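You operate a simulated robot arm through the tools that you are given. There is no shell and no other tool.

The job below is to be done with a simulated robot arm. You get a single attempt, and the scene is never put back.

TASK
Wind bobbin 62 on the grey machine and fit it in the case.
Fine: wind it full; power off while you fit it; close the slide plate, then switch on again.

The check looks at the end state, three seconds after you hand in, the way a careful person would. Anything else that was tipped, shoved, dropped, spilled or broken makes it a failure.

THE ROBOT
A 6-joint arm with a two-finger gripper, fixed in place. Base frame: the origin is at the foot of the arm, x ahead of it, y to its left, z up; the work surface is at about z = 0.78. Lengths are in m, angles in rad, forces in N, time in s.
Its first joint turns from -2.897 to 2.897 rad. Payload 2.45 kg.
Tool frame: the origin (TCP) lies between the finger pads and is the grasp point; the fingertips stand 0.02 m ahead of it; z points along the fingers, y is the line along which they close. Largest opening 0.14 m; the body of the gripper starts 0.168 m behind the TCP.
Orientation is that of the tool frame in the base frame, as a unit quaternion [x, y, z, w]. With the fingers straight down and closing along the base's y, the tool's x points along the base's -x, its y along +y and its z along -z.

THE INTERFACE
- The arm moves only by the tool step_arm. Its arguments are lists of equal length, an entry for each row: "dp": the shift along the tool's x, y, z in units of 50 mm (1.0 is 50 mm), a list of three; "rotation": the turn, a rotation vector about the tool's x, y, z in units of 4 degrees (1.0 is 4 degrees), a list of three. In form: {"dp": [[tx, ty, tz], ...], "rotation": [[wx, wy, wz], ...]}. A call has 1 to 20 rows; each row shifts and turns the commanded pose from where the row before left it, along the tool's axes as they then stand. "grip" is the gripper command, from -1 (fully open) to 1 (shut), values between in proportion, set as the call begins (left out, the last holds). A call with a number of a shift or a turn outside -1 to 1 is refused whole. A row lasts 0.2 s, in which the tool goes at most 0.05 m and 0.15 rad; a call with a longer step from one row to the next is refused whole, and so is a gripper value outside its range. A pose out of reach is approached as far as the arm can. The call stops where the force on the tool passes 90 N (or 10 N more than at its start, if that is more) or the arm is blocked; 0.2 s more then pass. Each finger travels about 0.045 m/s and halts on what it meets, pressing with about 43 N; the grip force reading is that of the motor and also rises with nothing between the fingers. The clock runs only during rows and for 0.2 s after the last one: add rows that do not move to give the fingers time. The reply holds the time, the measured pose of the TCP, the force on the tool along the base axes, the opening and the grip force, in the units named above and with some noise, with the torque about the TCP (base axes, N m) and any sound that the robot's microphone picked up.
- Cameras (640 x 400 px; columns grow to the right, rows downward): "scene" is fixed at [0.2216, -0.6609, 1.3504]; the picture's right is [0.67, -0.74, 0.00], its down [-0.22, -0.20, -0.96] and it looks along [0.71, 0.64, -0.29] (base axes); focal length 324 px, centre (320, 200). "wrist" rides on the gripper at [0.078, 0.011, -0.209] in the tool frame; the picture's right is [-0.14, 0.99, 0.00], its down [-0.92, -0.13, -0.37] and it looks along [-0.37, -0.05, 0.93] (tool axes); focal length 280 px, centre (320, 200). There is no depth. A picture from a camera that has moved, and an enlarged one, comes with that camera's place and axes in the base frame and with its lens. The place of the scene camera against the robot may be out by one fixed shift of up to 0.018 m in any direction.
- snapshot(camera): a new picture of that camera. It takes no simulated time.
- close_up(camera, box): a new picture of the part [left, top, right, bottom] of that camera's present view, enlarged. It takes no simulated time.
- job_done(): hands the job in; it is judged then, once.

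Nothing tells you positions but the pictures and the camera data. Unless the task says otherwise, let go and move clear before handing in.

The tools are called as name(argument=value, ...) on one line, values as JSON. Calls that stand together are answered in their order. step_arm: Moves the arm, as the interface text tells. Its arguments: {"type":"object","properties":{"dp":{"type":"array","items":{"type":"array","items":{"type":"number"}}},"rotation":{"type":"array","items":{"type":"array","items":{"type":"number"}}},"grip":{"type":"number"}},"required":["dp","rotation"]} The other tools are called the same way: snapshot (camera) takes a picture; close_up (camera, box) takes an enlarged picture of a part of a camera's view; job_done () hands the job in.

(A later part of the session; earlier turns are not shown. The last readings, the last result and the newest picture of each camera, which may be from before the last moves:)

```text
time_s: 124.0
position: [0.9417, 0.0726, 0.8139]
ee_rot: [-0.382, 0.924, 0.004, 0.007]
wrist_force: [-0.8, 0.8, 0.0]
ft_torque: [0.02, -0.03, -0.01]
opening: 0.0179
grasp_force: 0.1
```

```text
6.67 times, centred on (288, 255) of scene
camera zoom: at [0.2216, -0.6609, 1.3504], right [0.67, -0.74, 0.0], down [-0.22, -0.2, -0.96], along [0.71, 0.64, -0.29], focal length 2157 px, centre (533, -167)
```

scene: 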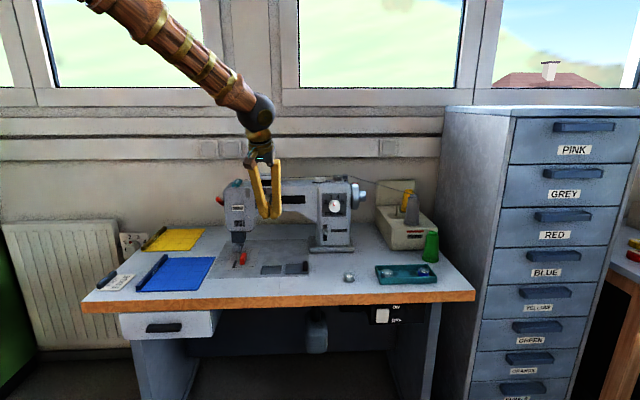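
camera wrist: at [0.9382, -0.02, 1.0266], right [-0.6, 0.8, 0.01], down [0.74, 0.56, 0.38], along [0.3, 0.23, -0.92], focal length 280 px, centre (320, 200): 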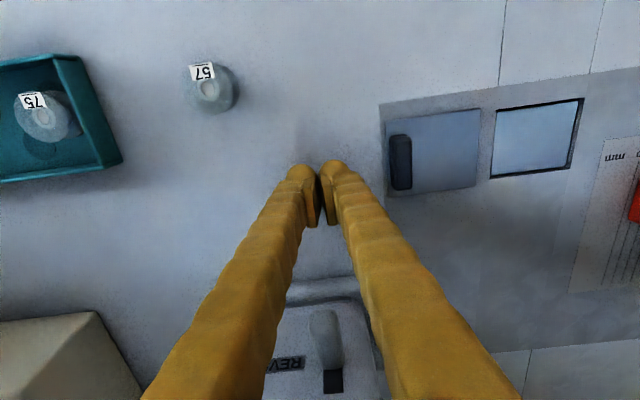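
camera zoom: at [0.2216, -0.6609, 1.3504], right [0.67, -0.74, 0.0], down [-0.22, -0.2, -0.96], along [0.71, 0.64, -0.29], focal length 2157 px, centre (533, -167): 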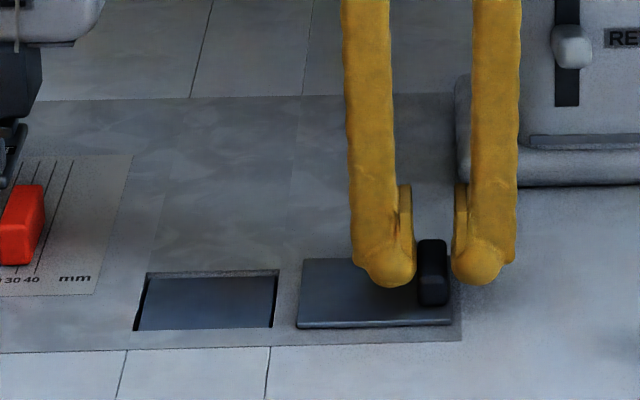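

step_arm(dp=[[0, -0.06, 0], [0, -0.04, 0], [0, 0, 0]], rotation=[[0, 0, 0], [0, 0, 0], [0, 0, 0]])

close_up(camera="scene", box=[240, 225, 336, 285])

close_up(camera="wrist", box=[280, 80, 500, 200])

```text
time_s: 124.8
position: [0.9456, 0.0687, 0.814]
ee_rot: [-0.383, 0.924, 0.005, 0.006]
wrist_force: [-3.8, 6.1, -0.5]
ft_torque: [0.05, 0.04, -0.04]
opening: 0.022
grasp_force: 3.4
```

```text
6.67 times, centred on (288, 255) of scene
camera zoom: at [0.2216, -0.6609, 1.3504], right [0.67, -0.74, 0.0], down [-0.22, -0.2, -0.96], along [0.71, 0.64, -0.29], focal length 2157 px, centre (533, -167)
```

zoom: 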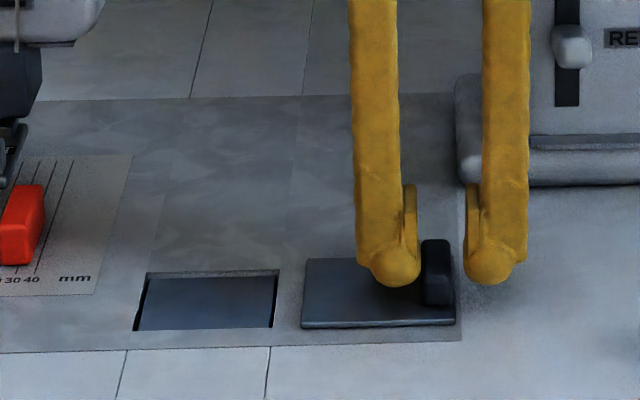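

```text
2.91 times, centred on (390, 140) of wrist
camera zoom: at [0.8822, 0.0192, 1.0223], right [-0.6, 0.8, 0.01], down [0.74, 0.56, 0.38], along [0.3, 0.23, -0.92], focal length 816 px, centre (116, 374)
```

zoom: 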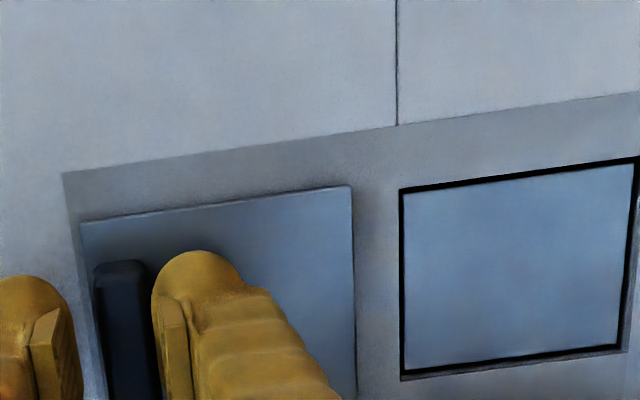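

The plate is fully open with the platform up. Now I'll leave the knob, rise, and go back to the spindle to fetch the full bobbin, re-using the pose in which I released it.

step_arm(dp=[[0, 0.08, 0], [0, 0, 0], [0, 0, 0], [0, 0, -0.5], [0, 0, -0.9], [0, 0, -0.95], [0, 0, -0.95], [0, 0, -0.95], [0, 0, -0.95], [0, 0, -0.95], [0, 0, -0.95], [0, 0, -0.6], [0, 0, 0]], rotation=[[0, 0, 0], [0, 0, 0], [0, 0, 0], [0, 0, 0], [0, 0, 0], [0, 0, 0], [0, 0, 0], [0, 0, 0], [0, 0, 0], [0, 0, 0], [0, 0, 0], [0, 0, 0], [0, 0, 0]], grip=0.3)

close_up(camera="scene", box=[240, 225, 336, 285])

```text
time_s: 127.6
position: [0.9406, 0.068, 1.1994]
ee_rot: [-0.383, 0.924, 0.004, 0.007]
wrist_force: [-0.3, -0.3, -0.9]
ft_torque: [0.01, 0.05, -0.01]
opening: 0.0488
grasp_force: 0.1
```

```text
6.67 times, centred on (288, 255) of scene
camera zoom: at [0.2216, -0.6609, 1.3504], right [0.67, -0.74, 0.0], down [-0.22, -0.2, -0.96], along [0.71, 0.64, -0.29], focal length 2157 px, centre (533, -167)
```

zoom: 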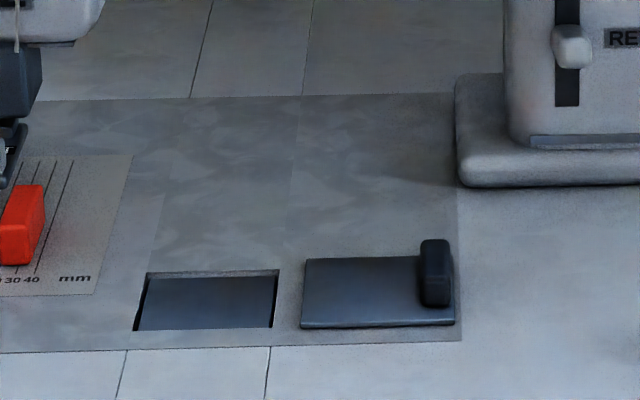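

step_arm(dp=[[-0.9, -0.129, 0], [-0.9, -0.129, 0], [-0.9, -0.129, 0], [0, 0, 0], [0, 0, 0], [0, 0, 0], [0, 0, 0], [0, 0, 0], [0, 0, 0], [0, 0, 0], [0, 0, 0], [0, 0, 0], [0, 0, 0], [0, 0, 0], [0, 0, 0], [0, 0, 0], [0, 0, 0], [0, 0, 0]], rotation=[[0, 0, 0], [0, 0, 0], [0, 0, 0], [0, 0, 0.959], [0, 0, 0.959], [0, 0, 0.959], [0, 0, 0.959], [0, 0, 0.959], [0, 0, 0.959], [0, 0, 0.959], [0, 0, 0.959], [0, 0, 0.959], [0, 0, 0.959], [0, 0, 0.959], [0, 0, 0.959], [0, 0, 0.959], [0, 0, 0.959], [0, 0, 0]])

step_arm(dp=[[0, 0, 0], [0, 0, 0], [0, 0, 0], [0, 0, 0], [0, 0, 0], [0, 0, 0], [0, 0, 0], [0, 0, 0], [0, 0, 0], [0, 0, 0], [0, 0, 0], [0, 0, 0], [0, 0, 0], [0, 0, 0], [0, 0, 0], [0, 0, 0]], rotation=[[0, -0.97, 0], [0, -0.97, 0], [0, -0.97, 0], [0, -0.97, 0], [0, -0.97, 0], [0, -0.97, 0], [0, -0.97, 0], [0, -0.97, 0], [0, -0.97, 0], [0, -0.97, 0], [0, -0.97, 0], [0, -0.97, 0], [0, -0.97, 0], [0, -0.97, 0], [0, -0.97, 0], [0, -0.97, 0]])

snapshot(camera="wrist")

```text
time_s: 131.4
position: [1.0489, 0.1486, 1.2027]
ee_rot: [0.077, 0.997, 0.006, 0.004]
wrist_force: [0.4, -0.2, -0.4]
ft_torque: [-0.01, -0.01, 0.02]
opening: 0.0487
grasp_force: 0.2
```

```text
time_s: 134.8
position: [1.0485, 0.1498, 1.2022]
ee_rot: [0.068, 0.852, -0.033, 0.518]
wrist_force: [0.7, 0.0, -0.2]
ft_torque: [-0.02, 0.01, 0.0]
opening: 0.0493
grasp_force: 0.0
```

```text
taken
camera wrist: at [0.8329, 0.1927, 1.2297], right [0.21, 0.97, 0.14], down [0.08, -0.15, 0.98], along [0.97, -0.2, -0.11], focal length 280 px, centre (320, 200)
```

wrist: 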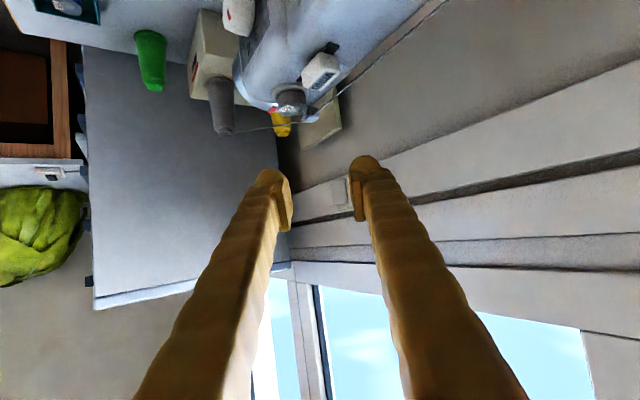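

step_arm(dp=[[-0.071, -0.183, 0.887], [-0.071, -0.183, 0.887], [-0.071, -0.183, 0.887], [0, 0, 0]], rotation=[[0, 0, 0], [0, 0, 0], [0, 0, 0], [0, 0, 0]], grip=0.32)

close_up(camera="wrist", box=[240, 60, 400, 180])

close_up(camera="scene", box=[318, 150, 366, 190])

```text
time_s: 135.8
position: [1.1683, 0.1034, 1.1475]
ee_rot: [0.068, 0.853, -0.033, 0.517]
wrist_force: [0.3, 0.6, 0.0]
ft_torque: [0.01, -0.01, -0.01]
opening: 0.0476
grasp_force: 0.0
```

```text
3.33 times, centred on (320, 120) of wrist
camera zoom: at [0.9516, 0.1469, 1.1758], right [0.21, 0.97, 0.14], down [0.08, -0.16, 0.98], along [0.97, -0.2, -0.11], focal length 935 px, centre (320, 467)
```

zoom: 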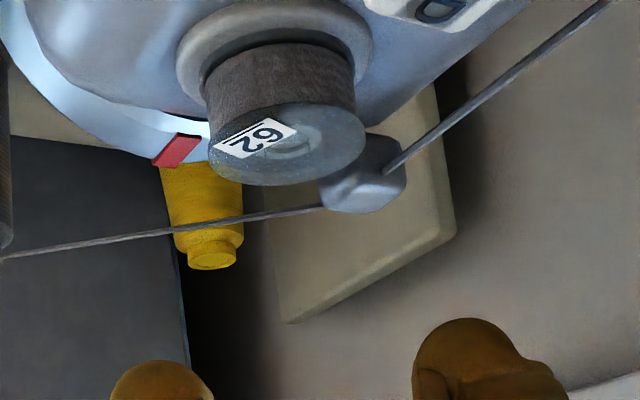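

```text
10.00 times, centred on (342, 170) of scene
camera zoom: at [0.2216, -0.6609, 1.3504], right [0.67, -0.74, 0.0], down [-0.22, -0.2, -0.96], along [0.71, 0.64, -0.29], focal length 3236 px, centre (100, 500)
```

zoom: 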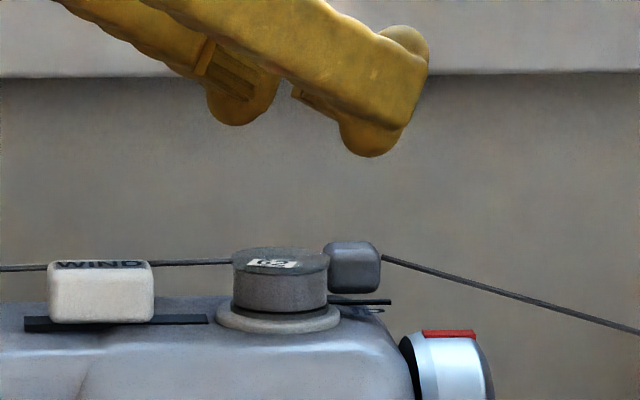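

The bobbin is evenly full to the flange edge. I'll lower the open fingers around it, first to a hover to verify centring.

step_arm(dp=[[0.433, 0.011, 0.197], [0.433, 0.011, 0.197], [0, 0, 0], [0, 0, 0]], rotation=[[0, 0, 0], [0, 0, 0], [0, 0, 0], [0, 0, 0]])

close_up(camera="wrist", box=[256, 120, 384, 200])

close_up(camera="scene", box=[318, 155, 366, 190])

```text
time_s: 136.8
position: [1.165, 0.1035, 1.1002]
ee_rot: [0.069, 0.852, -0.034, 0.517]
wrist_force: [-0.1, 0.2, -0.7]
ft_torque: [0.01, -0.01, 0.01]
opening: 0.0474
grasp_force: 0.0
```

```text
5.00 times, centred on (320, 160) of wrist
camera zoom: at [0.9485, 0.1477, 1.1283], right [0.21, 0.97, 0.14], down [0.08, -0.15, 0.98], along [0.97, -0.2, -0.11], focal length 1402 px, centre (320, 400)
```

zoom: 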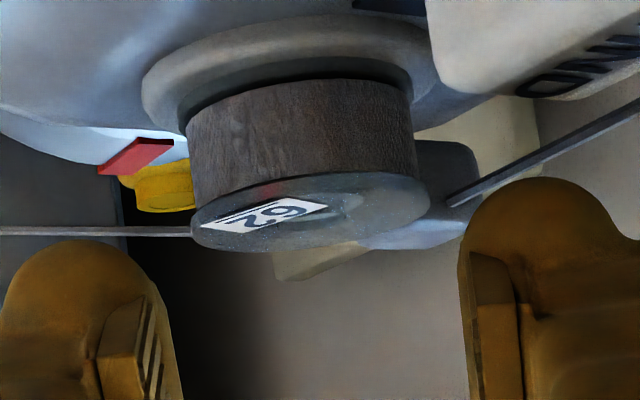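

```text
11.43 times, centred on (342, 172) of scene
camera zoom: at [0.2216, -0.6609, 1.3504], right [0.67, -0.74, 0.0], down [-0.22, -0.2, -0.96], along [0.71, 0.64, -0.29], focal length 3698 px, centre (69, 514)
```

zoom: 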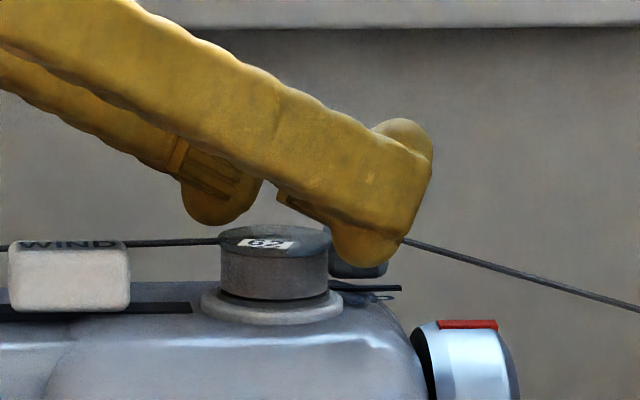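

step_arm(dp=[[0.167, 0.028, 0.098], [0.167, 0, 0.098], [0, 0, 0]], rotation=[[0, 0, 0], [0, 0, 0], [0, 0, 0]])

close_up(camera="wrist", box=[256, 120, 384, 200])

close_up(camera="scene", box=[318, 155, 366, 190])

```text
time_s: 137.6
position: [1.1655, 0.1058, 1.0814]
ee_rot: [0.069, 0.853, -0.034, 0.517]
wrist_force: [0.0, 0.8, 0.0]
ft_torque: [0.01, -0.02, 0.0]
opening: 0.0475
grasp_force: 0.0
```

```text
5.00 times, centred on (320, 160) of wrist
camera zoom: at [0.9497, 0.1498, 1.1097], right [0.21, 0.97, 0.14], down [0.08, -0.15, 0.98], along [0.97, -0.2, -0.11], focal length 1402 px, centre (320, 400)
```

zoom: 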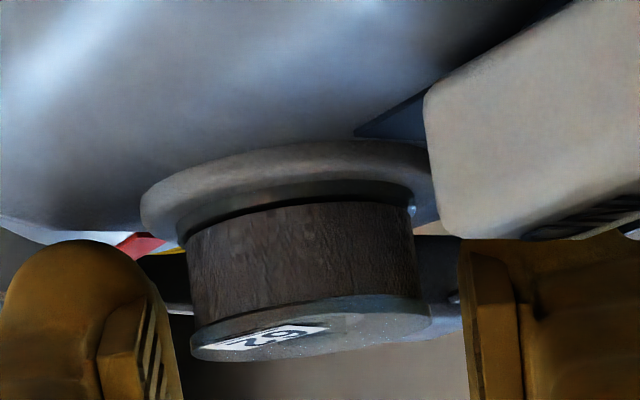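

```text
11.43 times, centred on (342, 172) of scene
camera zoom: at [0.2216, -0.6609, 1.3504], right [0.67, -0.74, 0.0], down [-0.22, -0.2, -0.96], along [0.71, 0.64, -0.29], focal length 3698 px, centre (69, 514)
```

zoom: 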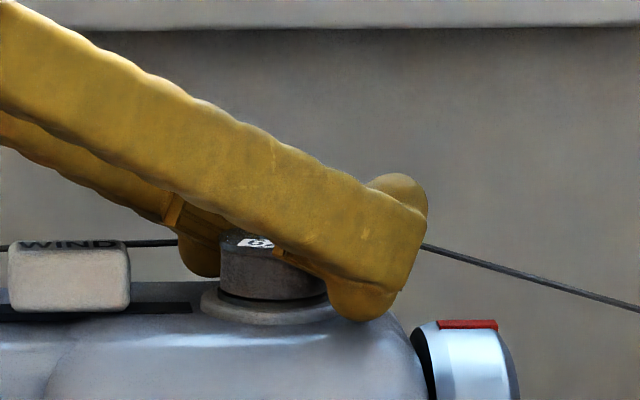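

The bobbin is in the same place between the fingers as when I carried it. Closing on it.

step_arm(dp=[[0, 0, 0], [0, 0, 0], [0, 0, 0], [0, 0, 0]], rotation=[[0, 0, 0], [0, 0, 0], [0, 0, 0], [0, 0, 0]], grip=0.8)

close_up(camera="wrist", box=[256, 120, 384, 200])

```text
time_s: 138.6
position: [1.1659, 0.1047, 1.0823]
ee_rot: [0.068, 0.852, -0.033, 0.518]
wrist_force: [-0.1, 0.3, 1.0]
ft_torque: [0.0, 0.0, 0.03]
opening: 0.0331
grasp_force: 43.7
```

```text
5.00 times, centred on (320, 160) of wrist
camera zoom: at [0.9498, 0.1498, 1.1098], right [0.21, 0.97, 0.14], down [0.08, -0.15, 0.98], along [0.97, -0.2, -0.11], focal length 1402 px, centre (320, 400)
```

zoom: 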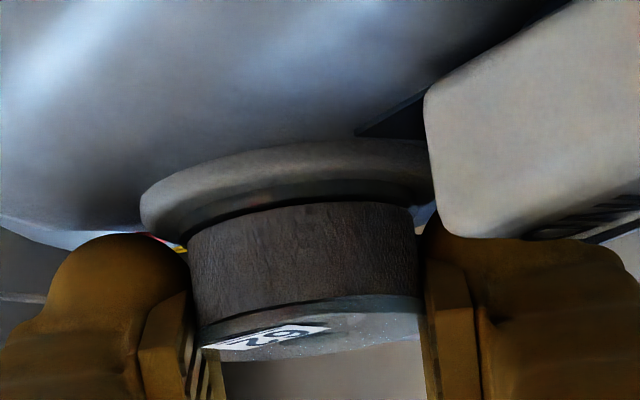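

Firm grip at 33 mm. Lifting straight up off the pin.

step_arm(dp=[[-0.1, 0, -0.052], [-0.2, 0, -0.104], [-0.3, 0, -0.156], [-0.5, 0.008, -0.26], [-0.6, 0.01, -0.312], [-0.5, 0.008, -0.26], [0, 0, 0]], rotation=[[0, 0, 0], [0, 0, 0], [0, 0, 0], [0, 0, 0], [0, 0, 0], [0, 0, 0], [0, 0, 0]])

close_up(camera="wrist", box=[256, 120, 384, 200])

close_up(camera="scene", box=[310, 130, 374, 190])

```text
time_s: 140.2
position: [1.1679, 0.1063, 1.2078]
ee_rot: [0.069, 0.853, -0.033, 0.517]
wrist_force: [0.4, 1.2, -0.7]
ft_torque: [0.03, -0.01, 0.02]
opening: 0.0335
grasp_force: 42.9
```

```text
5.00 times, centred on (320, 160) of wrist
camera zoom: at [0.9517, 0.1503, 1.2354], right [0.21, 0.97, 0.14], down [0.08, -0.15, 0.98], along [0.97, -0.2, -0.11], focal length 1402 px, centre (320, 400)
```

zoom: 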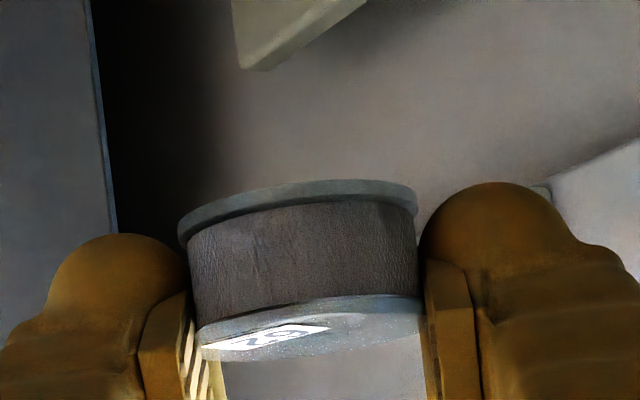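

```text
6.67 times, centred on (342, 160) of scene
camera zoom: at [0.2216, -0.6609, 1.3504], right [0.67, -0.74, 0.0], down [-0.22, -0.2, -0.96], along [0.71, 0.64, -0.29], focal length 2157 px, centre (173, 467)
```

zoom: 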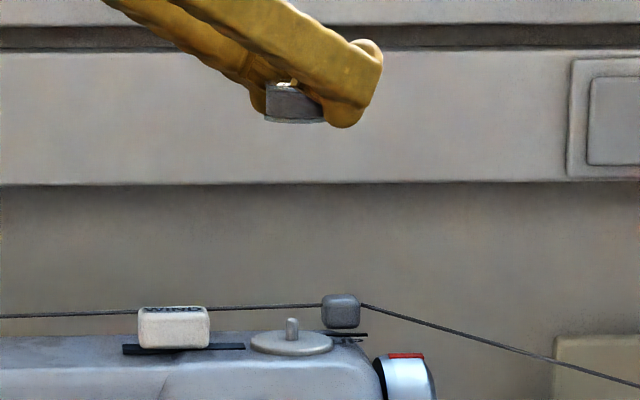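

The full bobbin is held level and the spindle is clear. Moving it over to above the open case, staying high.

step_arm(dp=[[0.4286, 0.0214, -0.774], [0.4286, 0.0214, -0.774], [0.4286, 0.0214, -0.774], [0.4286, 0.0214, -0.774], [0.4286, 0.0214, -0.774], [0.4286, 0.0214, -0.774], [0.4286, 0.0214, -0.774], [0, 0, 0]], rotation=[[0, 0, 0], [0, 0, 0], [0, 0, 0], [0, 0, 0], [0, 0, 0], [0, 0, 0], [0, 0, 0], [0, 0, 0]])

snapshot(camera="wrist")

snapshot(camera="scene")

```text
time_s: 142.0
position: [0.8587, 0.1602, 1.1967]
ee_rot: [0.069, 0.852, -0.034, 0.517]
wrist_force: [0.1, 0.0, 0.2]
ft_torque: [-0.04, -0.03, 0.0]
opening: 0.0333
grasp_force: 43.1
```

```text
taken
camera wrist: at [0.6437, 0.2044, 1.2251], right [0.21, 0.97, 0.14], down [0.08, -0.15, 0.98], along [0.97, -0.2, -0.11], focal length 280 px, centre (320, 200)
```

wrist: 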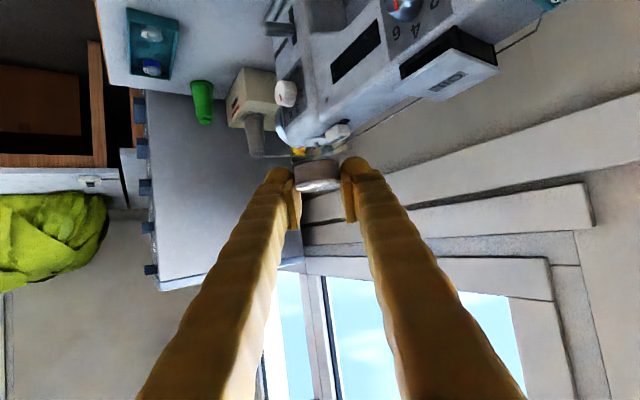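

```text
taken
```

scene: 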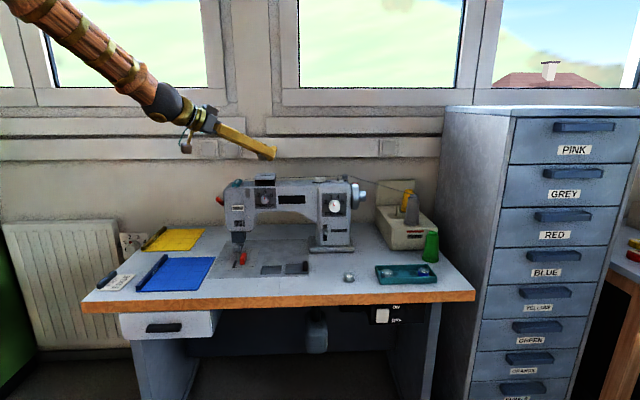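

step_arm(dp=[[0.8, -0.013, 0.415], [0.8, -0.013, 0.415], [0.8, -0.013, 0.415], [0.8, -0.013, 0.415], [0.8, -0.013, 0.415], [0.8, -0.013, 0.415], [0, 0, 0]], rotation=[[0, 0, 0], [0, 0, 0], [0, 0, 0], [0, 0, 0], [0, 0, 0], [0, 0, 0], [0, 0, 0]])

snapshot(camera="wrist")

close_up(camera="scene", box=[220, 200, 340, 290])

```text
time_s: 143.6
position: [0.862, 0.1599, 0.9252]
ee_rot: [0.069, 0.853, -0.034, 0.517]
wrist_force: [0.3, 0.7, -0.9]
ft_torque: [0.01, -0.03, -0.01]
opening: 0.0332
grasp_force: 42.9
```

```text
taken
camera wrist: at [0.6459, 0.205, 0.9533], right [0.21, 0.97, 0.14], down [0.08, -0.16, 0.98], along [0.97, -0.2, -0.11], focal length 280 px, centre (320, 200)
```

wrist: 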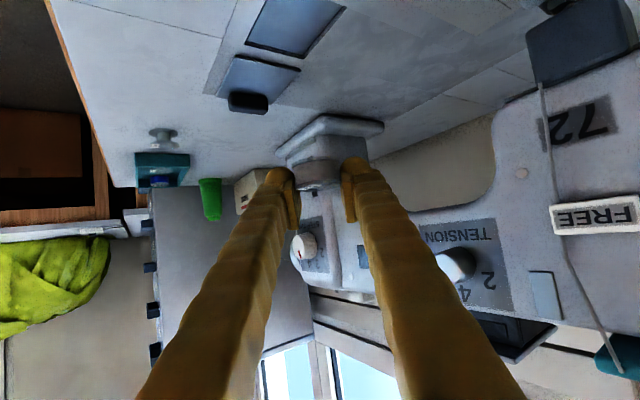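

```text
4.44 times, centred on (280, 245) of scene
camera zoom: at [0.2216, -0.6609, 1.3504], right [0.67, -0.74, 0.0], down [-0.22, -0.2, -0.96], along [0.71, 0.64, -0.29], focal length 1438 px, centre (498, 0)
```

zoom: 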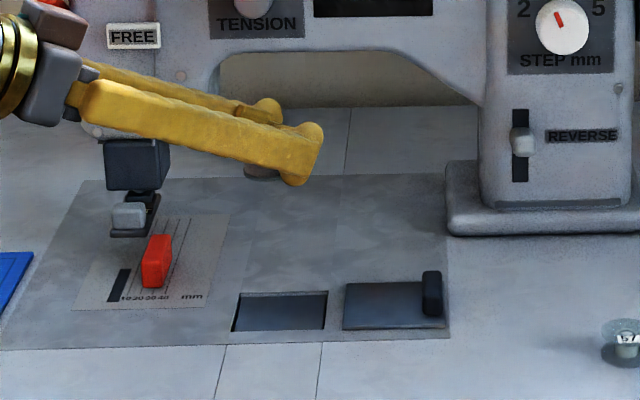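

step_arm(dp=[[0.62, -0.01, 0.322], [0.62, -0.01, 0.322], [0, 0, 0]], rotation=[[0, 0, 0], [0, 0, 0], [0, 0, 0]])

close_up(camera="wrist", box=[220, 60, 412, 200])

close_up(camera="scene", box=[240, 230, 336, 290])

```text
time_s: 144.4
position: [0.8625, 0.1617, 0.8558]
ee_rot: [0.069, 0.852, -0.034, 0.517]
wrist_force: [-0.5, -0.4, 0.3]
ft_torque: [0.0, 0.01, 0.01]
opening: 0.0334
grasp_force: 43.6
```

```text
2.86 times, centred on (316, 130) of wrist
camera zoom: at [0.6459, 0.2053, 0.8841], right [0.21, 0.97, 0.14], down [0.08, -0.15, 0.98], along [0.97, -0.2, -0.11], focal length 801 px, centre (331, 400)
```

zoom: 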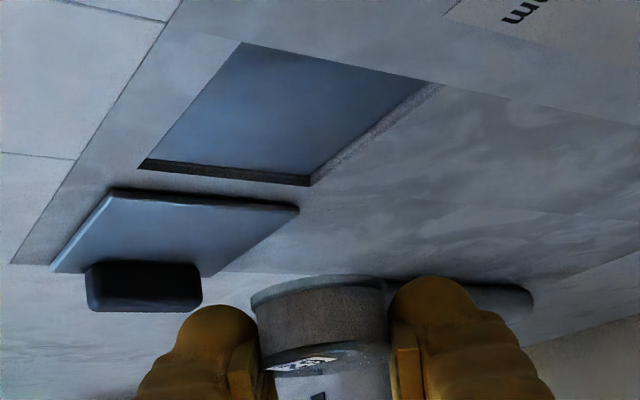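

```text
6.67 times, centred on (288, 260) of scene
camera zoom: at [0.2216, -0.6609, 1.3504], right [0.67, -0.74, 0.0], down [-0.22, -0.2, -0.96], along [0.71, 0.64, -0.29], focal length 2157 px, centre (533, -200)
```

zoom: 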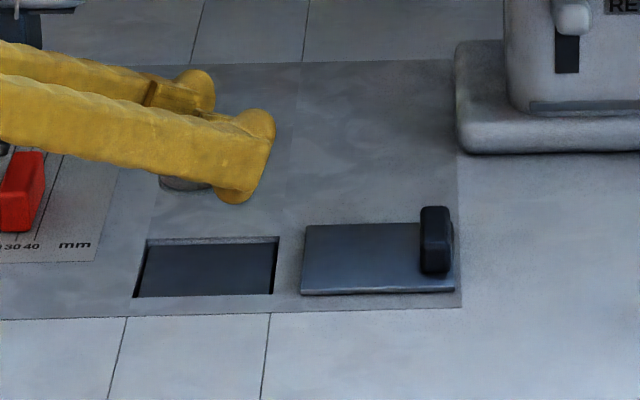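

Hole centre works out at about (0.865, 0.159); the bobbin needs about 6 mm more to the right. Correcting and lowering to just above the bed.

step_arm(dp=[[0.341, -0.048, 0.226], [0.341, -0.048, 0.226], [0, 0, 0], [0, 0, 0]], rotation=[[0, 0, 0], [0, 0, 0], [0, 0, 0], [0, 0, 0]])

close_up(camera="wrist", box=[220, 60, 412, 200])

close_up(camera="scene", box=[248, 240, 312, 285])

```text
time_s: 145.4
position: [0.8669, 0.1565, 0.8165]
ee_rot: [0.067, 0.854, -0.037, 0.515]
wrist_force: [0.4, 0.7, -0.6]
ft_torque: [-0.02, 0.01, 0.01]
opening: 0.0334
grasp_force: 42.6
```

```text
2.86 times, centred on (316, 130) of wrist
camera zoom: at [0.6513, 0.2013, 0.8451], right [0.22, 0.97, 0.13], down [0.08, -0.15, 0.99], along [0.97, -0.2, -0.11], focal length 801 px, centre (331, 400)
```

zoom: 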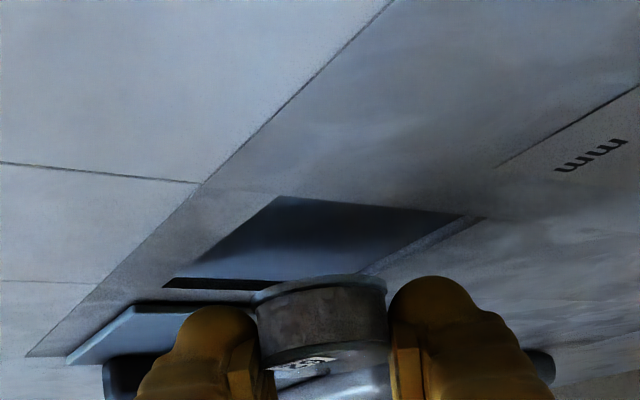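

```text
8.89 times, centred on (280, 262) of scene
camera zoom: at [0.2216, -0.6609, 1.3504], right [0.67, -0.74, 0.0], down [-0.22, -0.2, -0.96], along [0.71, 0.64, -0.29], focal length 2877 px, centre (676, -356)
```

zoom: 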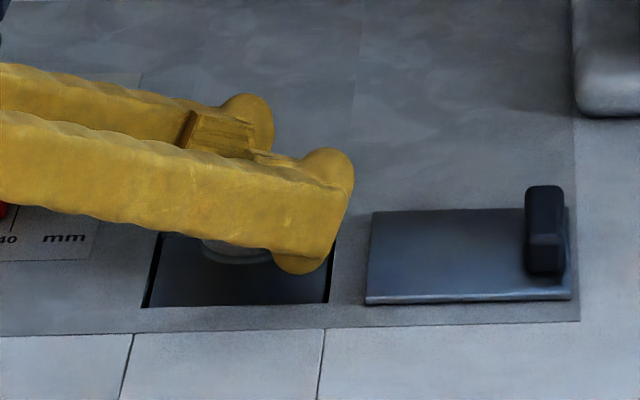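

The bobbin is centred over the opening within about 3 mm. Lowering the last stretch in small steps until it rests on the platform.

step_arm(dp=[[0.07, 0, 0.037], [0.07, 0, 0.037], [0, 0, 0]], rotation=[[0, 0, 0], [0, 0, 0], [0, 0, 0]])

step_arm(dp=[[0.035, 0, 0.0185], [0, 0, 0]], rotation=[[0, 0, 0], [0, 0, 0]])

close_up(camera="scene", box=[248, 240, 312, 285])

close_up(camera="wrist", box=[220, 60, 412, 200])

```text
time_s: 146.2
position: [0.867, 0.1591, 0.8109]
ee_rot: [0.068, 0.853, -0.039, 0.515]
wrist_force: [0.6, -0.2, 0.6]
ft_torque: [-0.01, 0.0, 0.02]
opening: 0.0335
grasp_force: 42.7
out of reach, approached as far as the arm can: row 2
```

```text
time_s: 146.8
position: [0.8678, 0.1587, 0.8119]
ee_rot: [0.068, 0.853, -0.039, 0.516]
wrist_force: [0.2, 0.2, 0.2]
ft_torque: [-0.02, 0.01, -0.01]
opening: 0.0332
grasp_force: 43.2
```

```text
8.89 times, centred on (280, 262) of scene
camera zoom: at [0.2216, -0.6609, 1.3504], right [0.67, -0.74, 0.0], down [-0.22, -0.2, -0.96], along [0.71, 0.64, -0.29], focal length 2877 px, centre (676, -356)
```

zoom: 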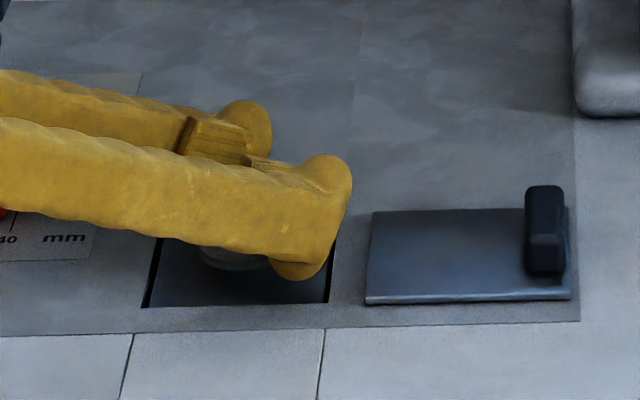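

```text
2.86 times, centred on (316, 130) of wrist
camera zoom: at [0.6519, 0.2036, 0.8416], right [0.22, 0.97, 0.12], down [0.08, -0.15, 0.99], along [0.97, -0.2, -0.11], focal length 801 px, centre (331, 400)
```

zoom: 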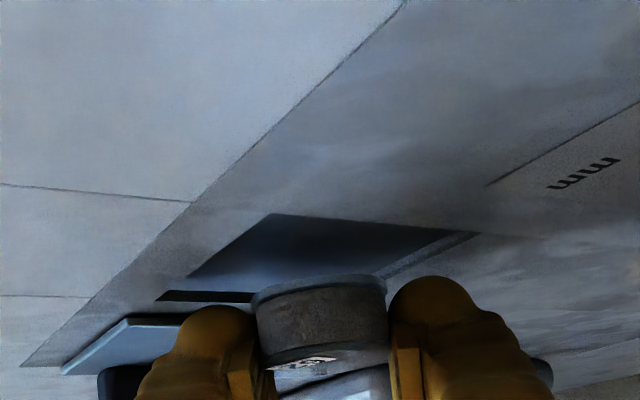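

The arm flags a reach limit just above the platform in this yaw. I'll rise 1 cm, yaw the tool about the vertical (the bobbin stays upright), and come down again.

step_arm(dp=[[-0.177, 0, -0.0935], [0, 0, 0], [0, 0, 0], [0, 0, 0], [0, 0, 0], [0, 0, 0], [0, 0, 0], [0, 0, 0]], rotation=[[0, 0, 0], [-0.737, 0.005, -0.39], [-0.737, 0.005, -0.39], [-0.737, 0.005, -0.39], [-0.737, 0.005, -0.39], [-0.737, 0.005, -0.39], [-0.737, 0.005, -0.39], [0, 0, 0]])

step_arm(dp=[[0.0885, 0, 0.0468], [0.0885, 0, 0.0468], [0, 0, 0]], rotation=[[0, 0, 0], [0, 0, 0], [0, 0, 0]])

snapshot(camera="scene")

```text
time_s: 148.6
position: [0.883, 0.1817, 0.8545]
ee_rot: [-0.04, 0.857, 0.004, 0.514]
wrist_force: [-1.7, 0.2, 0.4]
ft_torque: [0.0, -0.01, 0.01]
opening: 0.0332
grasp_force: 42.9
out of reach, approached as far as the arm can: row 2, 3, 4, 5, 6, 7
```

```text
time_s: 149.4
position: [0.8834, 0.181, 0.8447]
ee_rot: [-0.04, 0.856, 0.002, 0.515]
wrist_force: [0.0, 0.9, 0.1]
ft_torque: [-0.03, 0.01, 0.04]
opening: 0.0331
grasp_force: 43.0
```

```text
taken
```

scene: 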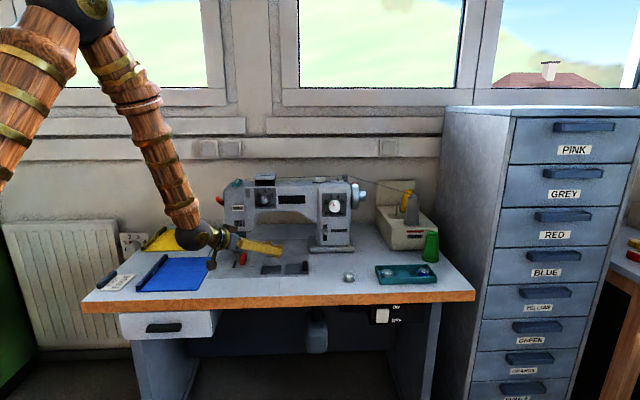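

I now understand the limit: with this tilt the elbow folds too far when the tool points radially. Yawing the other way (to about -30°) moves the wrist outward. I'll rise, level the small roll, and yaw that way.

step_arm(dp=[[-0.529, -0.023, -0.281], [0, 0, 0], [0, 0, 0], [0, 0, 0], [0, 0, 0], [0, 0, 0], [0, 0, 0], [0, 0, 0], [0, 0, 0], [0, 0, 0], [0, 0, 0], [0, 0, 0]], rotation=[[0, 0, 0], [0, 0, 0.83], [0.808, -0.012, 0.43], [0.808, -0.012, 0.43], [0.808, -0.012, 0.43], [0.808, -0.012, 0.43], [0.808, -0.012, 0.43], [0.808, -0.012, 0.43], [0.808, -0.012, 0.43], [0.808, -0.012, 0.43], [0.808, -0.012, 0.43], [0, 0, 0]])

snapshot(camera="wrist")

close_up(camera="scene", box=[200, 200, 340, 290])

```text
time_s: 152.0
position: [0.8857, 0.1868, 0.8802]
ee_rot: [0.229, 0.827, -0.128, 0.498]
wrist_force: [-0.9, 0.2, -0.4]
ft_torque: [-0.02, -0.01, -0.02]
opening: 0.0334
grasp_force: 43.3
out of reach, approached as far as the arm can: row 2
```

```text
taken
camera wrist: at [0.7016, 0.3087, 0.9113], right [0.56, 0.82, 0.14], down [0.02, -0.18, 0.98], along [0.83, -0.54, -0.12], focal length 280 px, centre (320, 200)
```

wrist: 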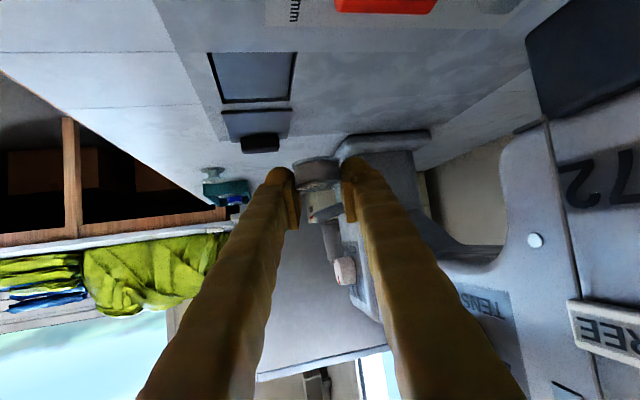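

```text
4.44 times, centred on (270, 245) of scene
camera zoom: at [0.2216, -0.6609, 1.3504], right [0.67, -0.74, 0.0], down [-0.22, -0.2, -0.96], along [0.71, 0.64, -0.29], focal length 1438 px, centre (542, 0)
```

zoom: 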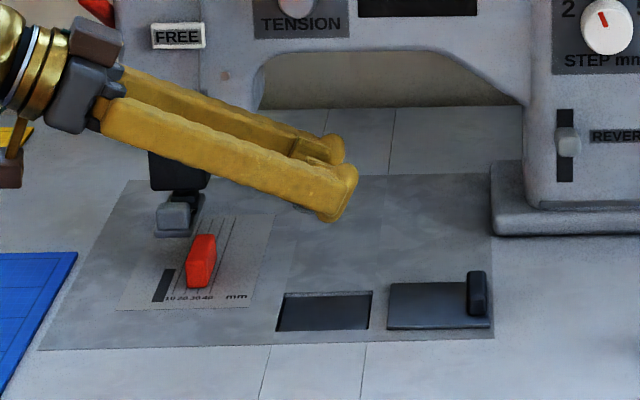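

step_arm(dp=[[0.36, -0.362, 0.165], [0.36, -0.362, 0.165], [0, 0, 0], [0, 0, 0]], rotation=[[0, 0, 0], [0, 0, 0], [0, 0, 0], [0, 0, 0]])

close_up(camera="wrist", box=[210, 50, 402, 200])

close_up(camera="scene", box=[230, 225, 326, 285])

```text
time_s: 153.0
position: [0.8665, 0.1576, 0.8414]
ee_rot: [0.23, 0.827, -0.128, 0.497]
wrist_force: [-0.9, -1.0, 0.0]
ft_torque: [-0.02, -0.02, 0.03]
opening: 0.0335
grasp_force: 43.1
```

```text
2.67 times, centred on (306, 125) of wrist
camera zoom: at [0.6815, 0.279, 0.871], right [0.56, 0.82, 0.14], down [0.02, -0.18, 0.98], along [0.83, -0.54, -0.12], focal length 748 px, centre (357, 400)
```

zoom: 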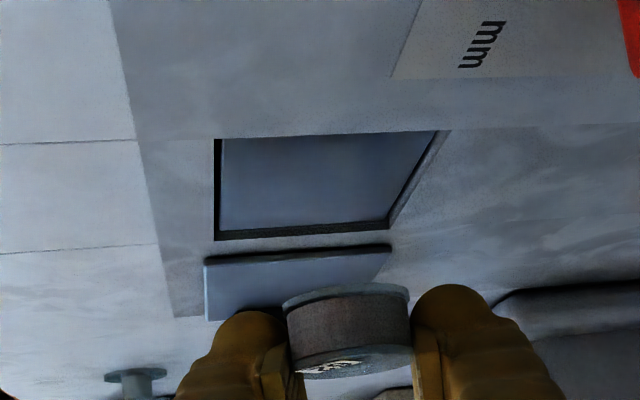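

```text
6.67 times, centred on (278, 255) of scene
camera zoom: at [0.2216, -0.6609, 1.3504], right [0.67, -0.74, 0.0], down [-0.22, -0.2, -0.96], along [0.71, 0.64, -0.29], focal length 2157 px, centre (600, -167)
```

zoom: 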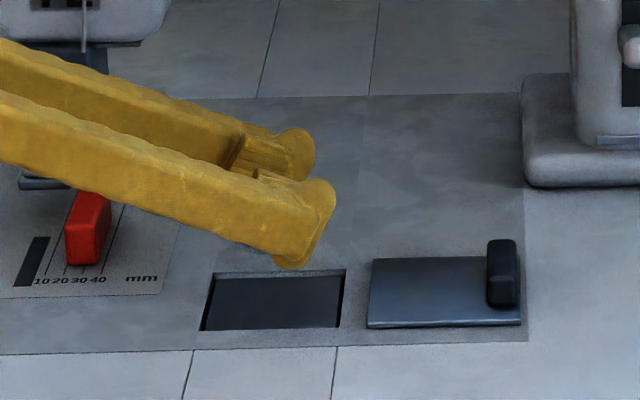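

Centred over the opening within 2 mm in this yaw as well. Lowering toward the platform.

step_arm(dp=[[0.265, -0.01, 0.142], [0.265, -0.01, 0.142], [0, 0, 0]], rotation=[[0, 0, 0], [0, 0, 0], [0, 0, 0]])

step_arm(dp=[[0.053, -0.001, 0.0284], [0, 0, 0]], rotation=[[0, 0, 0], [0, 0, 0]])

close_up(camera="wrist", box=[210, 70, 402, 200])

close_up(camera="scene", box=[250, 245, 298, 285])

```text
time_s: 153.8
position: [0.865, 0.1577, 0.8107]
ee_rot: [0.229, 0.826, -0.128, 0.498]
wrist_force: [0.0, -0.1, -0.8]
ft_torque: [0.0, -0.01, -0.02]
opening: 0.0333
grasp_force: 43.6
```

```text
time_s: 154.4
position: [0.8648, 0.1584, 0.8082]
ee_rot: [0.229, 0.827, -0.128, 0.498]
wrist_force: [0.3, 0.1, 0.5]
ft_torque: [0.02, -0.01, -0.01]
opening: 0.0335
grasp_force: 43.1
```

```text
3.08 times, centred on (306, 135) of wrist
camera zoom: at [0.6809, 0.2788, 0.8389], right [0.56, 0.82, 0.14], down [0.02, -0.18, 0.98], along [0.83, -0.54, -0.12], focal length 863 px, centre (363, 400)
```

zoom: 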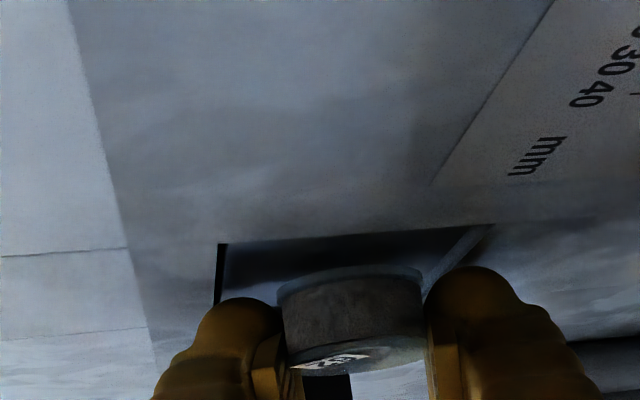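

```text
10.00 times, centred on (274, 265) of scene
camera zoom: at [0.2216, -0.6609, 1.3504], right [0.67, -0.74, 0.0], down [-0.22, -0.2, -0.96], along [0.71, 0.64, -0.29], focal length 3236 px, centre (780, -450)
```

zoom: 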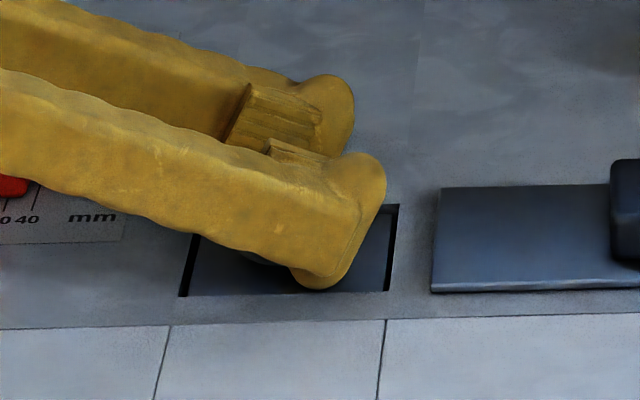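

step_arm(dp=[[0.0353, -0.0005, 0.0189], [0, 0, 0]], rotation=[[0, 0, 0], [0, 0, 0]])

step_arm(dp=[[0.0353, -0.0005, 0.0189], [0, 0, 0]], rotation=[[0, 0, 0], [0, 0, 0]])

```text
time_s: 155.0
position: [0.864, 0.1575, 0.8063]
ee_rot: [0.229, 0.828, -0.127, 0.496]
wrist_force: [-0.1, -0.5, 0.0]
ft_torque: [0.01, 0.0, -0.02]
opening: 0.0331
grasp_force: 42.9
```

```text
time_s: 155.6
position: [0.8648, 0.158, 0.8042]
ee_rot: [0.228, 0.827, -0.127, 0.498]
wrist_force: [-1.4, 0.5, 4.1]
ft_torque: [0.1, -0.05, 0.05]
opening: 0.0334
grasp_force: 43.3
```

Light contact: a finger tip has just touched the bed while the bobbin is at platform height. Releasing it here.

step_arm(dp=[[-0.008, 0, -0.004], [0, 0, 0], [0, 0, 0], [0, 0, 0]], rotation=[[0, 0, 0], [0, 0, 0], [0, 0, 0], [0, 0, 0]], grip=0.3)

close_up(camera="wrist", box=[210, 70, 402, 200])

close_up(camera="scene", box=[250, 245, 298, 285])

```text
time_s: 156.6
position: [0.8646, 0.1577, 0.8052]
ee_rot: [0.228, 0.827, -0.127, 0.499]
wrist_force: [0.8, 3.2, 2.3]
ft_torque: [-0.01, -0.01, -0.01]
opening: 0.0469
grasp_force: 0.1
```

```text
3.08 times, centred on (306, 135) of wrist
camera zoom: at [0.6809, 0.2783, 0.835], right [0.56, 0.82, 0.14], down [0.02, -0.18, 0.98], along [0.83, -0.54, -0.12], focal length 863 px, centre (363, 400)
```

zoom: 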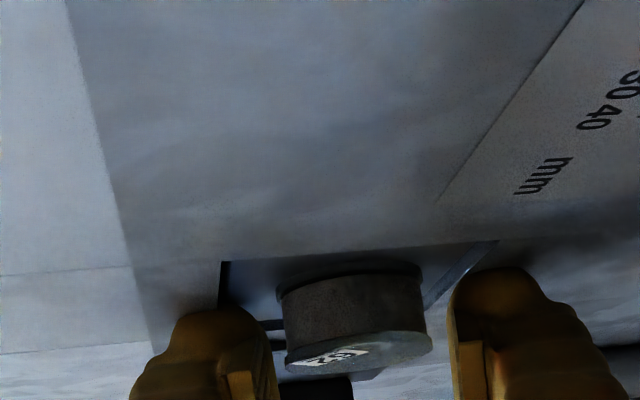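

```text
10.00 times, centred on (274, 265) of scene
camera zoom: at [0.2216, -0.6609, 1.3504], right [0.67, -0.74, 0.0], down [-0.22, -0.2, -0.96], along [0.71, 0.64, -0.29], focal length 3236 px, centre (780, -450)
```

zoom: 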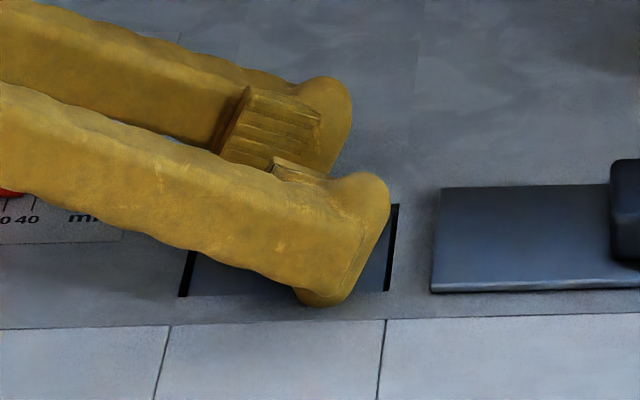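

Released. Lifting the fingers straight up and clear.

step_arm(dp=[[-0.1, 0, -0.054], [-0.2, 0.003, -0.107], [-0.5, 0.008, -0.27], [-0.7, 0.012, -0.375], [-0.7, 0.012, -0.375], [0, 0, 0]], rotation=[[0, 0, 0], [0, 0, 0], [0, 0, 0], [0, 0, 0], [0, 0, 0], [0, 0, 0]])

snapshot(camera="wrist")

close_up(camera="scene", box=[240, 235, 320, 285])

```text
time_s: 158.0
position: [0.865, 0.1557, 0.9302]
ee_rot: [0.229, 0.827, -0.128, 0.497]
wrist_force: [-0.2, -0.4, 0.6]
ft_torque: [-0.03, -0.02, -0.01]
opening: 0.049
grasp_force: 0.1
```

```text
taken
camera wrist: at [0.6807, 0.2774, 0.9606], right [0.56, 0.82, 0.14], down [0.02, -0.18, 0.98], along [0.83, -0.54, -0.12], focal length 280 px, centre (320, 200)
```

wrist: 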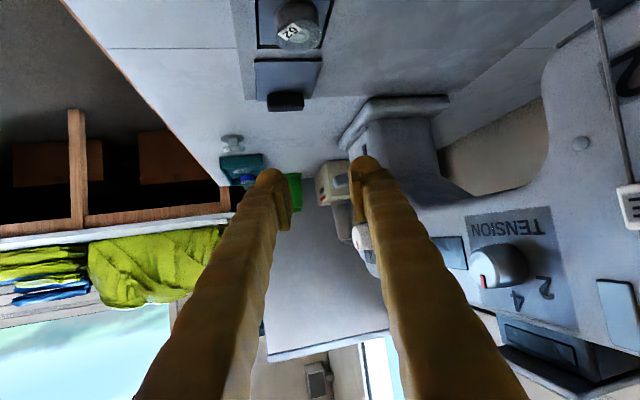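

```text
8.00 times, centred on (280, 260) of scene
camera zoom: at [0.2216, -0.6609, 1.3504], right [0.67, -0.74, 0.0], down [-0.22, -0.2, -0.96], along [0.71, 0.64, -0.29], focal length 2589 px, centre (640, -280)
```

zoom: 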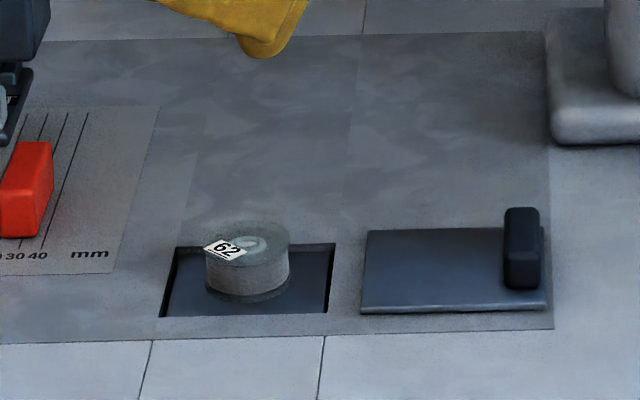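

Bobbin 62 stands upright and centred on the platform. Next I'll close the slide plate: bring the tool back to vertical, close the fingers, and go to the right of the knob again.

step_arm(dp=[[-0.357, -0.509, -0.343], [-0.357, -0.509, -0.343], [-0.357, -0.509, -0.343], [0, 0, 0], [0, 0, 0], [0, 0, 0], [0, 0, 0], [0, 0, 0], [0, 0, 0], [0, 0, 0], [0, 0, 0], [0, 0, 0], [0, 0, 0], [0, 0, 0], [0, 0, 0], [0, 0, 0], [0, 0, 0], [0, 0, 0], [0, 0, 0]], rotation=[[0, 0, 0], [0, 0, 0], [0, 0, 0], [0, 0.966, 0], [0, 0.966, 0], [0, 0.966, 0], [0, 0.966, 0], [0, 0.966, 0], [0, 0.966, 0], [0, 0.966, 0], [0, 0.966, 0], [0, 0.966, 0], [0, 0.966, 0], [0, 0.966, 0], [0, 0.966, 0], [0, 0.966, 0], [0, 0.966, 0], [0, 0.966, 0], [0, 0.966, 0]], grip=1.0)

step_arm(dp=[[0, 0, 0], [0, 0, 0], [0, 0, 0], [0, 0, 0], [0, 0, 0], [0, 0, 0], [0, 0, 0], [0, 0, 0], [0, 0, 0], [0, 0, 0], [0, 0, 0], [0, 0, 0], [0, 0, 0], [0, 0, 0], [0, 0, 0], [0, 0, 0], [0, 0, 0], [0, 0, 0], [0, 0, 0], [0, 0, 0]], rotation=[[0, 0, -0.938], [0, 0, -0.938], [0, 0, -0.938], [0, 0, -0.938], [0, 0, -0.938], [0, 0, -0.938], [0, 0, -0.938], [0, 0, -0.938], [0, 0, -0.938], [0, 0, -0.938], [0, 0, -0.938], [0, 0, -0.938], [0, 0, -0.938], [0, 0, -0.938], [0, 0, -0.938], [0, 0, -0.938], [0, 0, -0.938], [0, 0, -0.938], [0, 0, -0.938], [0, 0, -0.938]])

snapshot(camera="wrist")

```text
time_s: 162.0
position: [0.8084, 0.1009, 0.9983]
ee_rot: [0.262, 0.965, 0.008, 0.002]
wrist_force: [-0.2, 0.1, -0.7]
ft_torque: [-0.03, 0.0, 0.03]
opening: 0.0
grasp_force: 29.8
```

```text
time_s: 166.2
position: [0.8082, 0.0989, 0.9992]
ee_rot: [-0.381, 0.925, 0.005, 0.007]
wrist_force: [-0.2, 0.2, -0.2]
ft_torque: [-0.01, 0.01, 0.02]
opening: 0.0
grasp_force: 29.8
```

```text
taken
camera wrist: at [0.7452, 0.0499, 1.2073], right [-0.6, 0.8, 0.01], down [0.74, 0.55, 0.38], along [0.3, 0.23, -0.92], focal length 280 px, centre (320, 200)
```

wrist: 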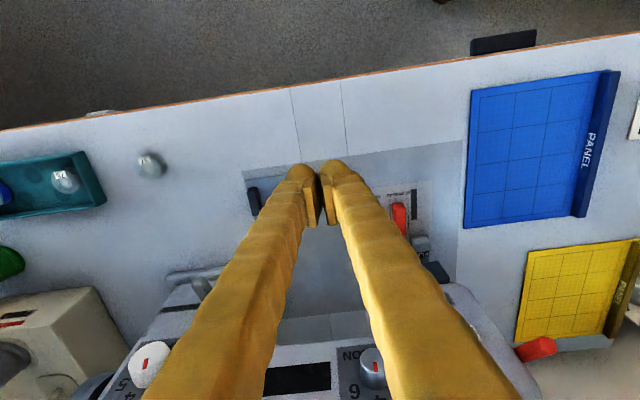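

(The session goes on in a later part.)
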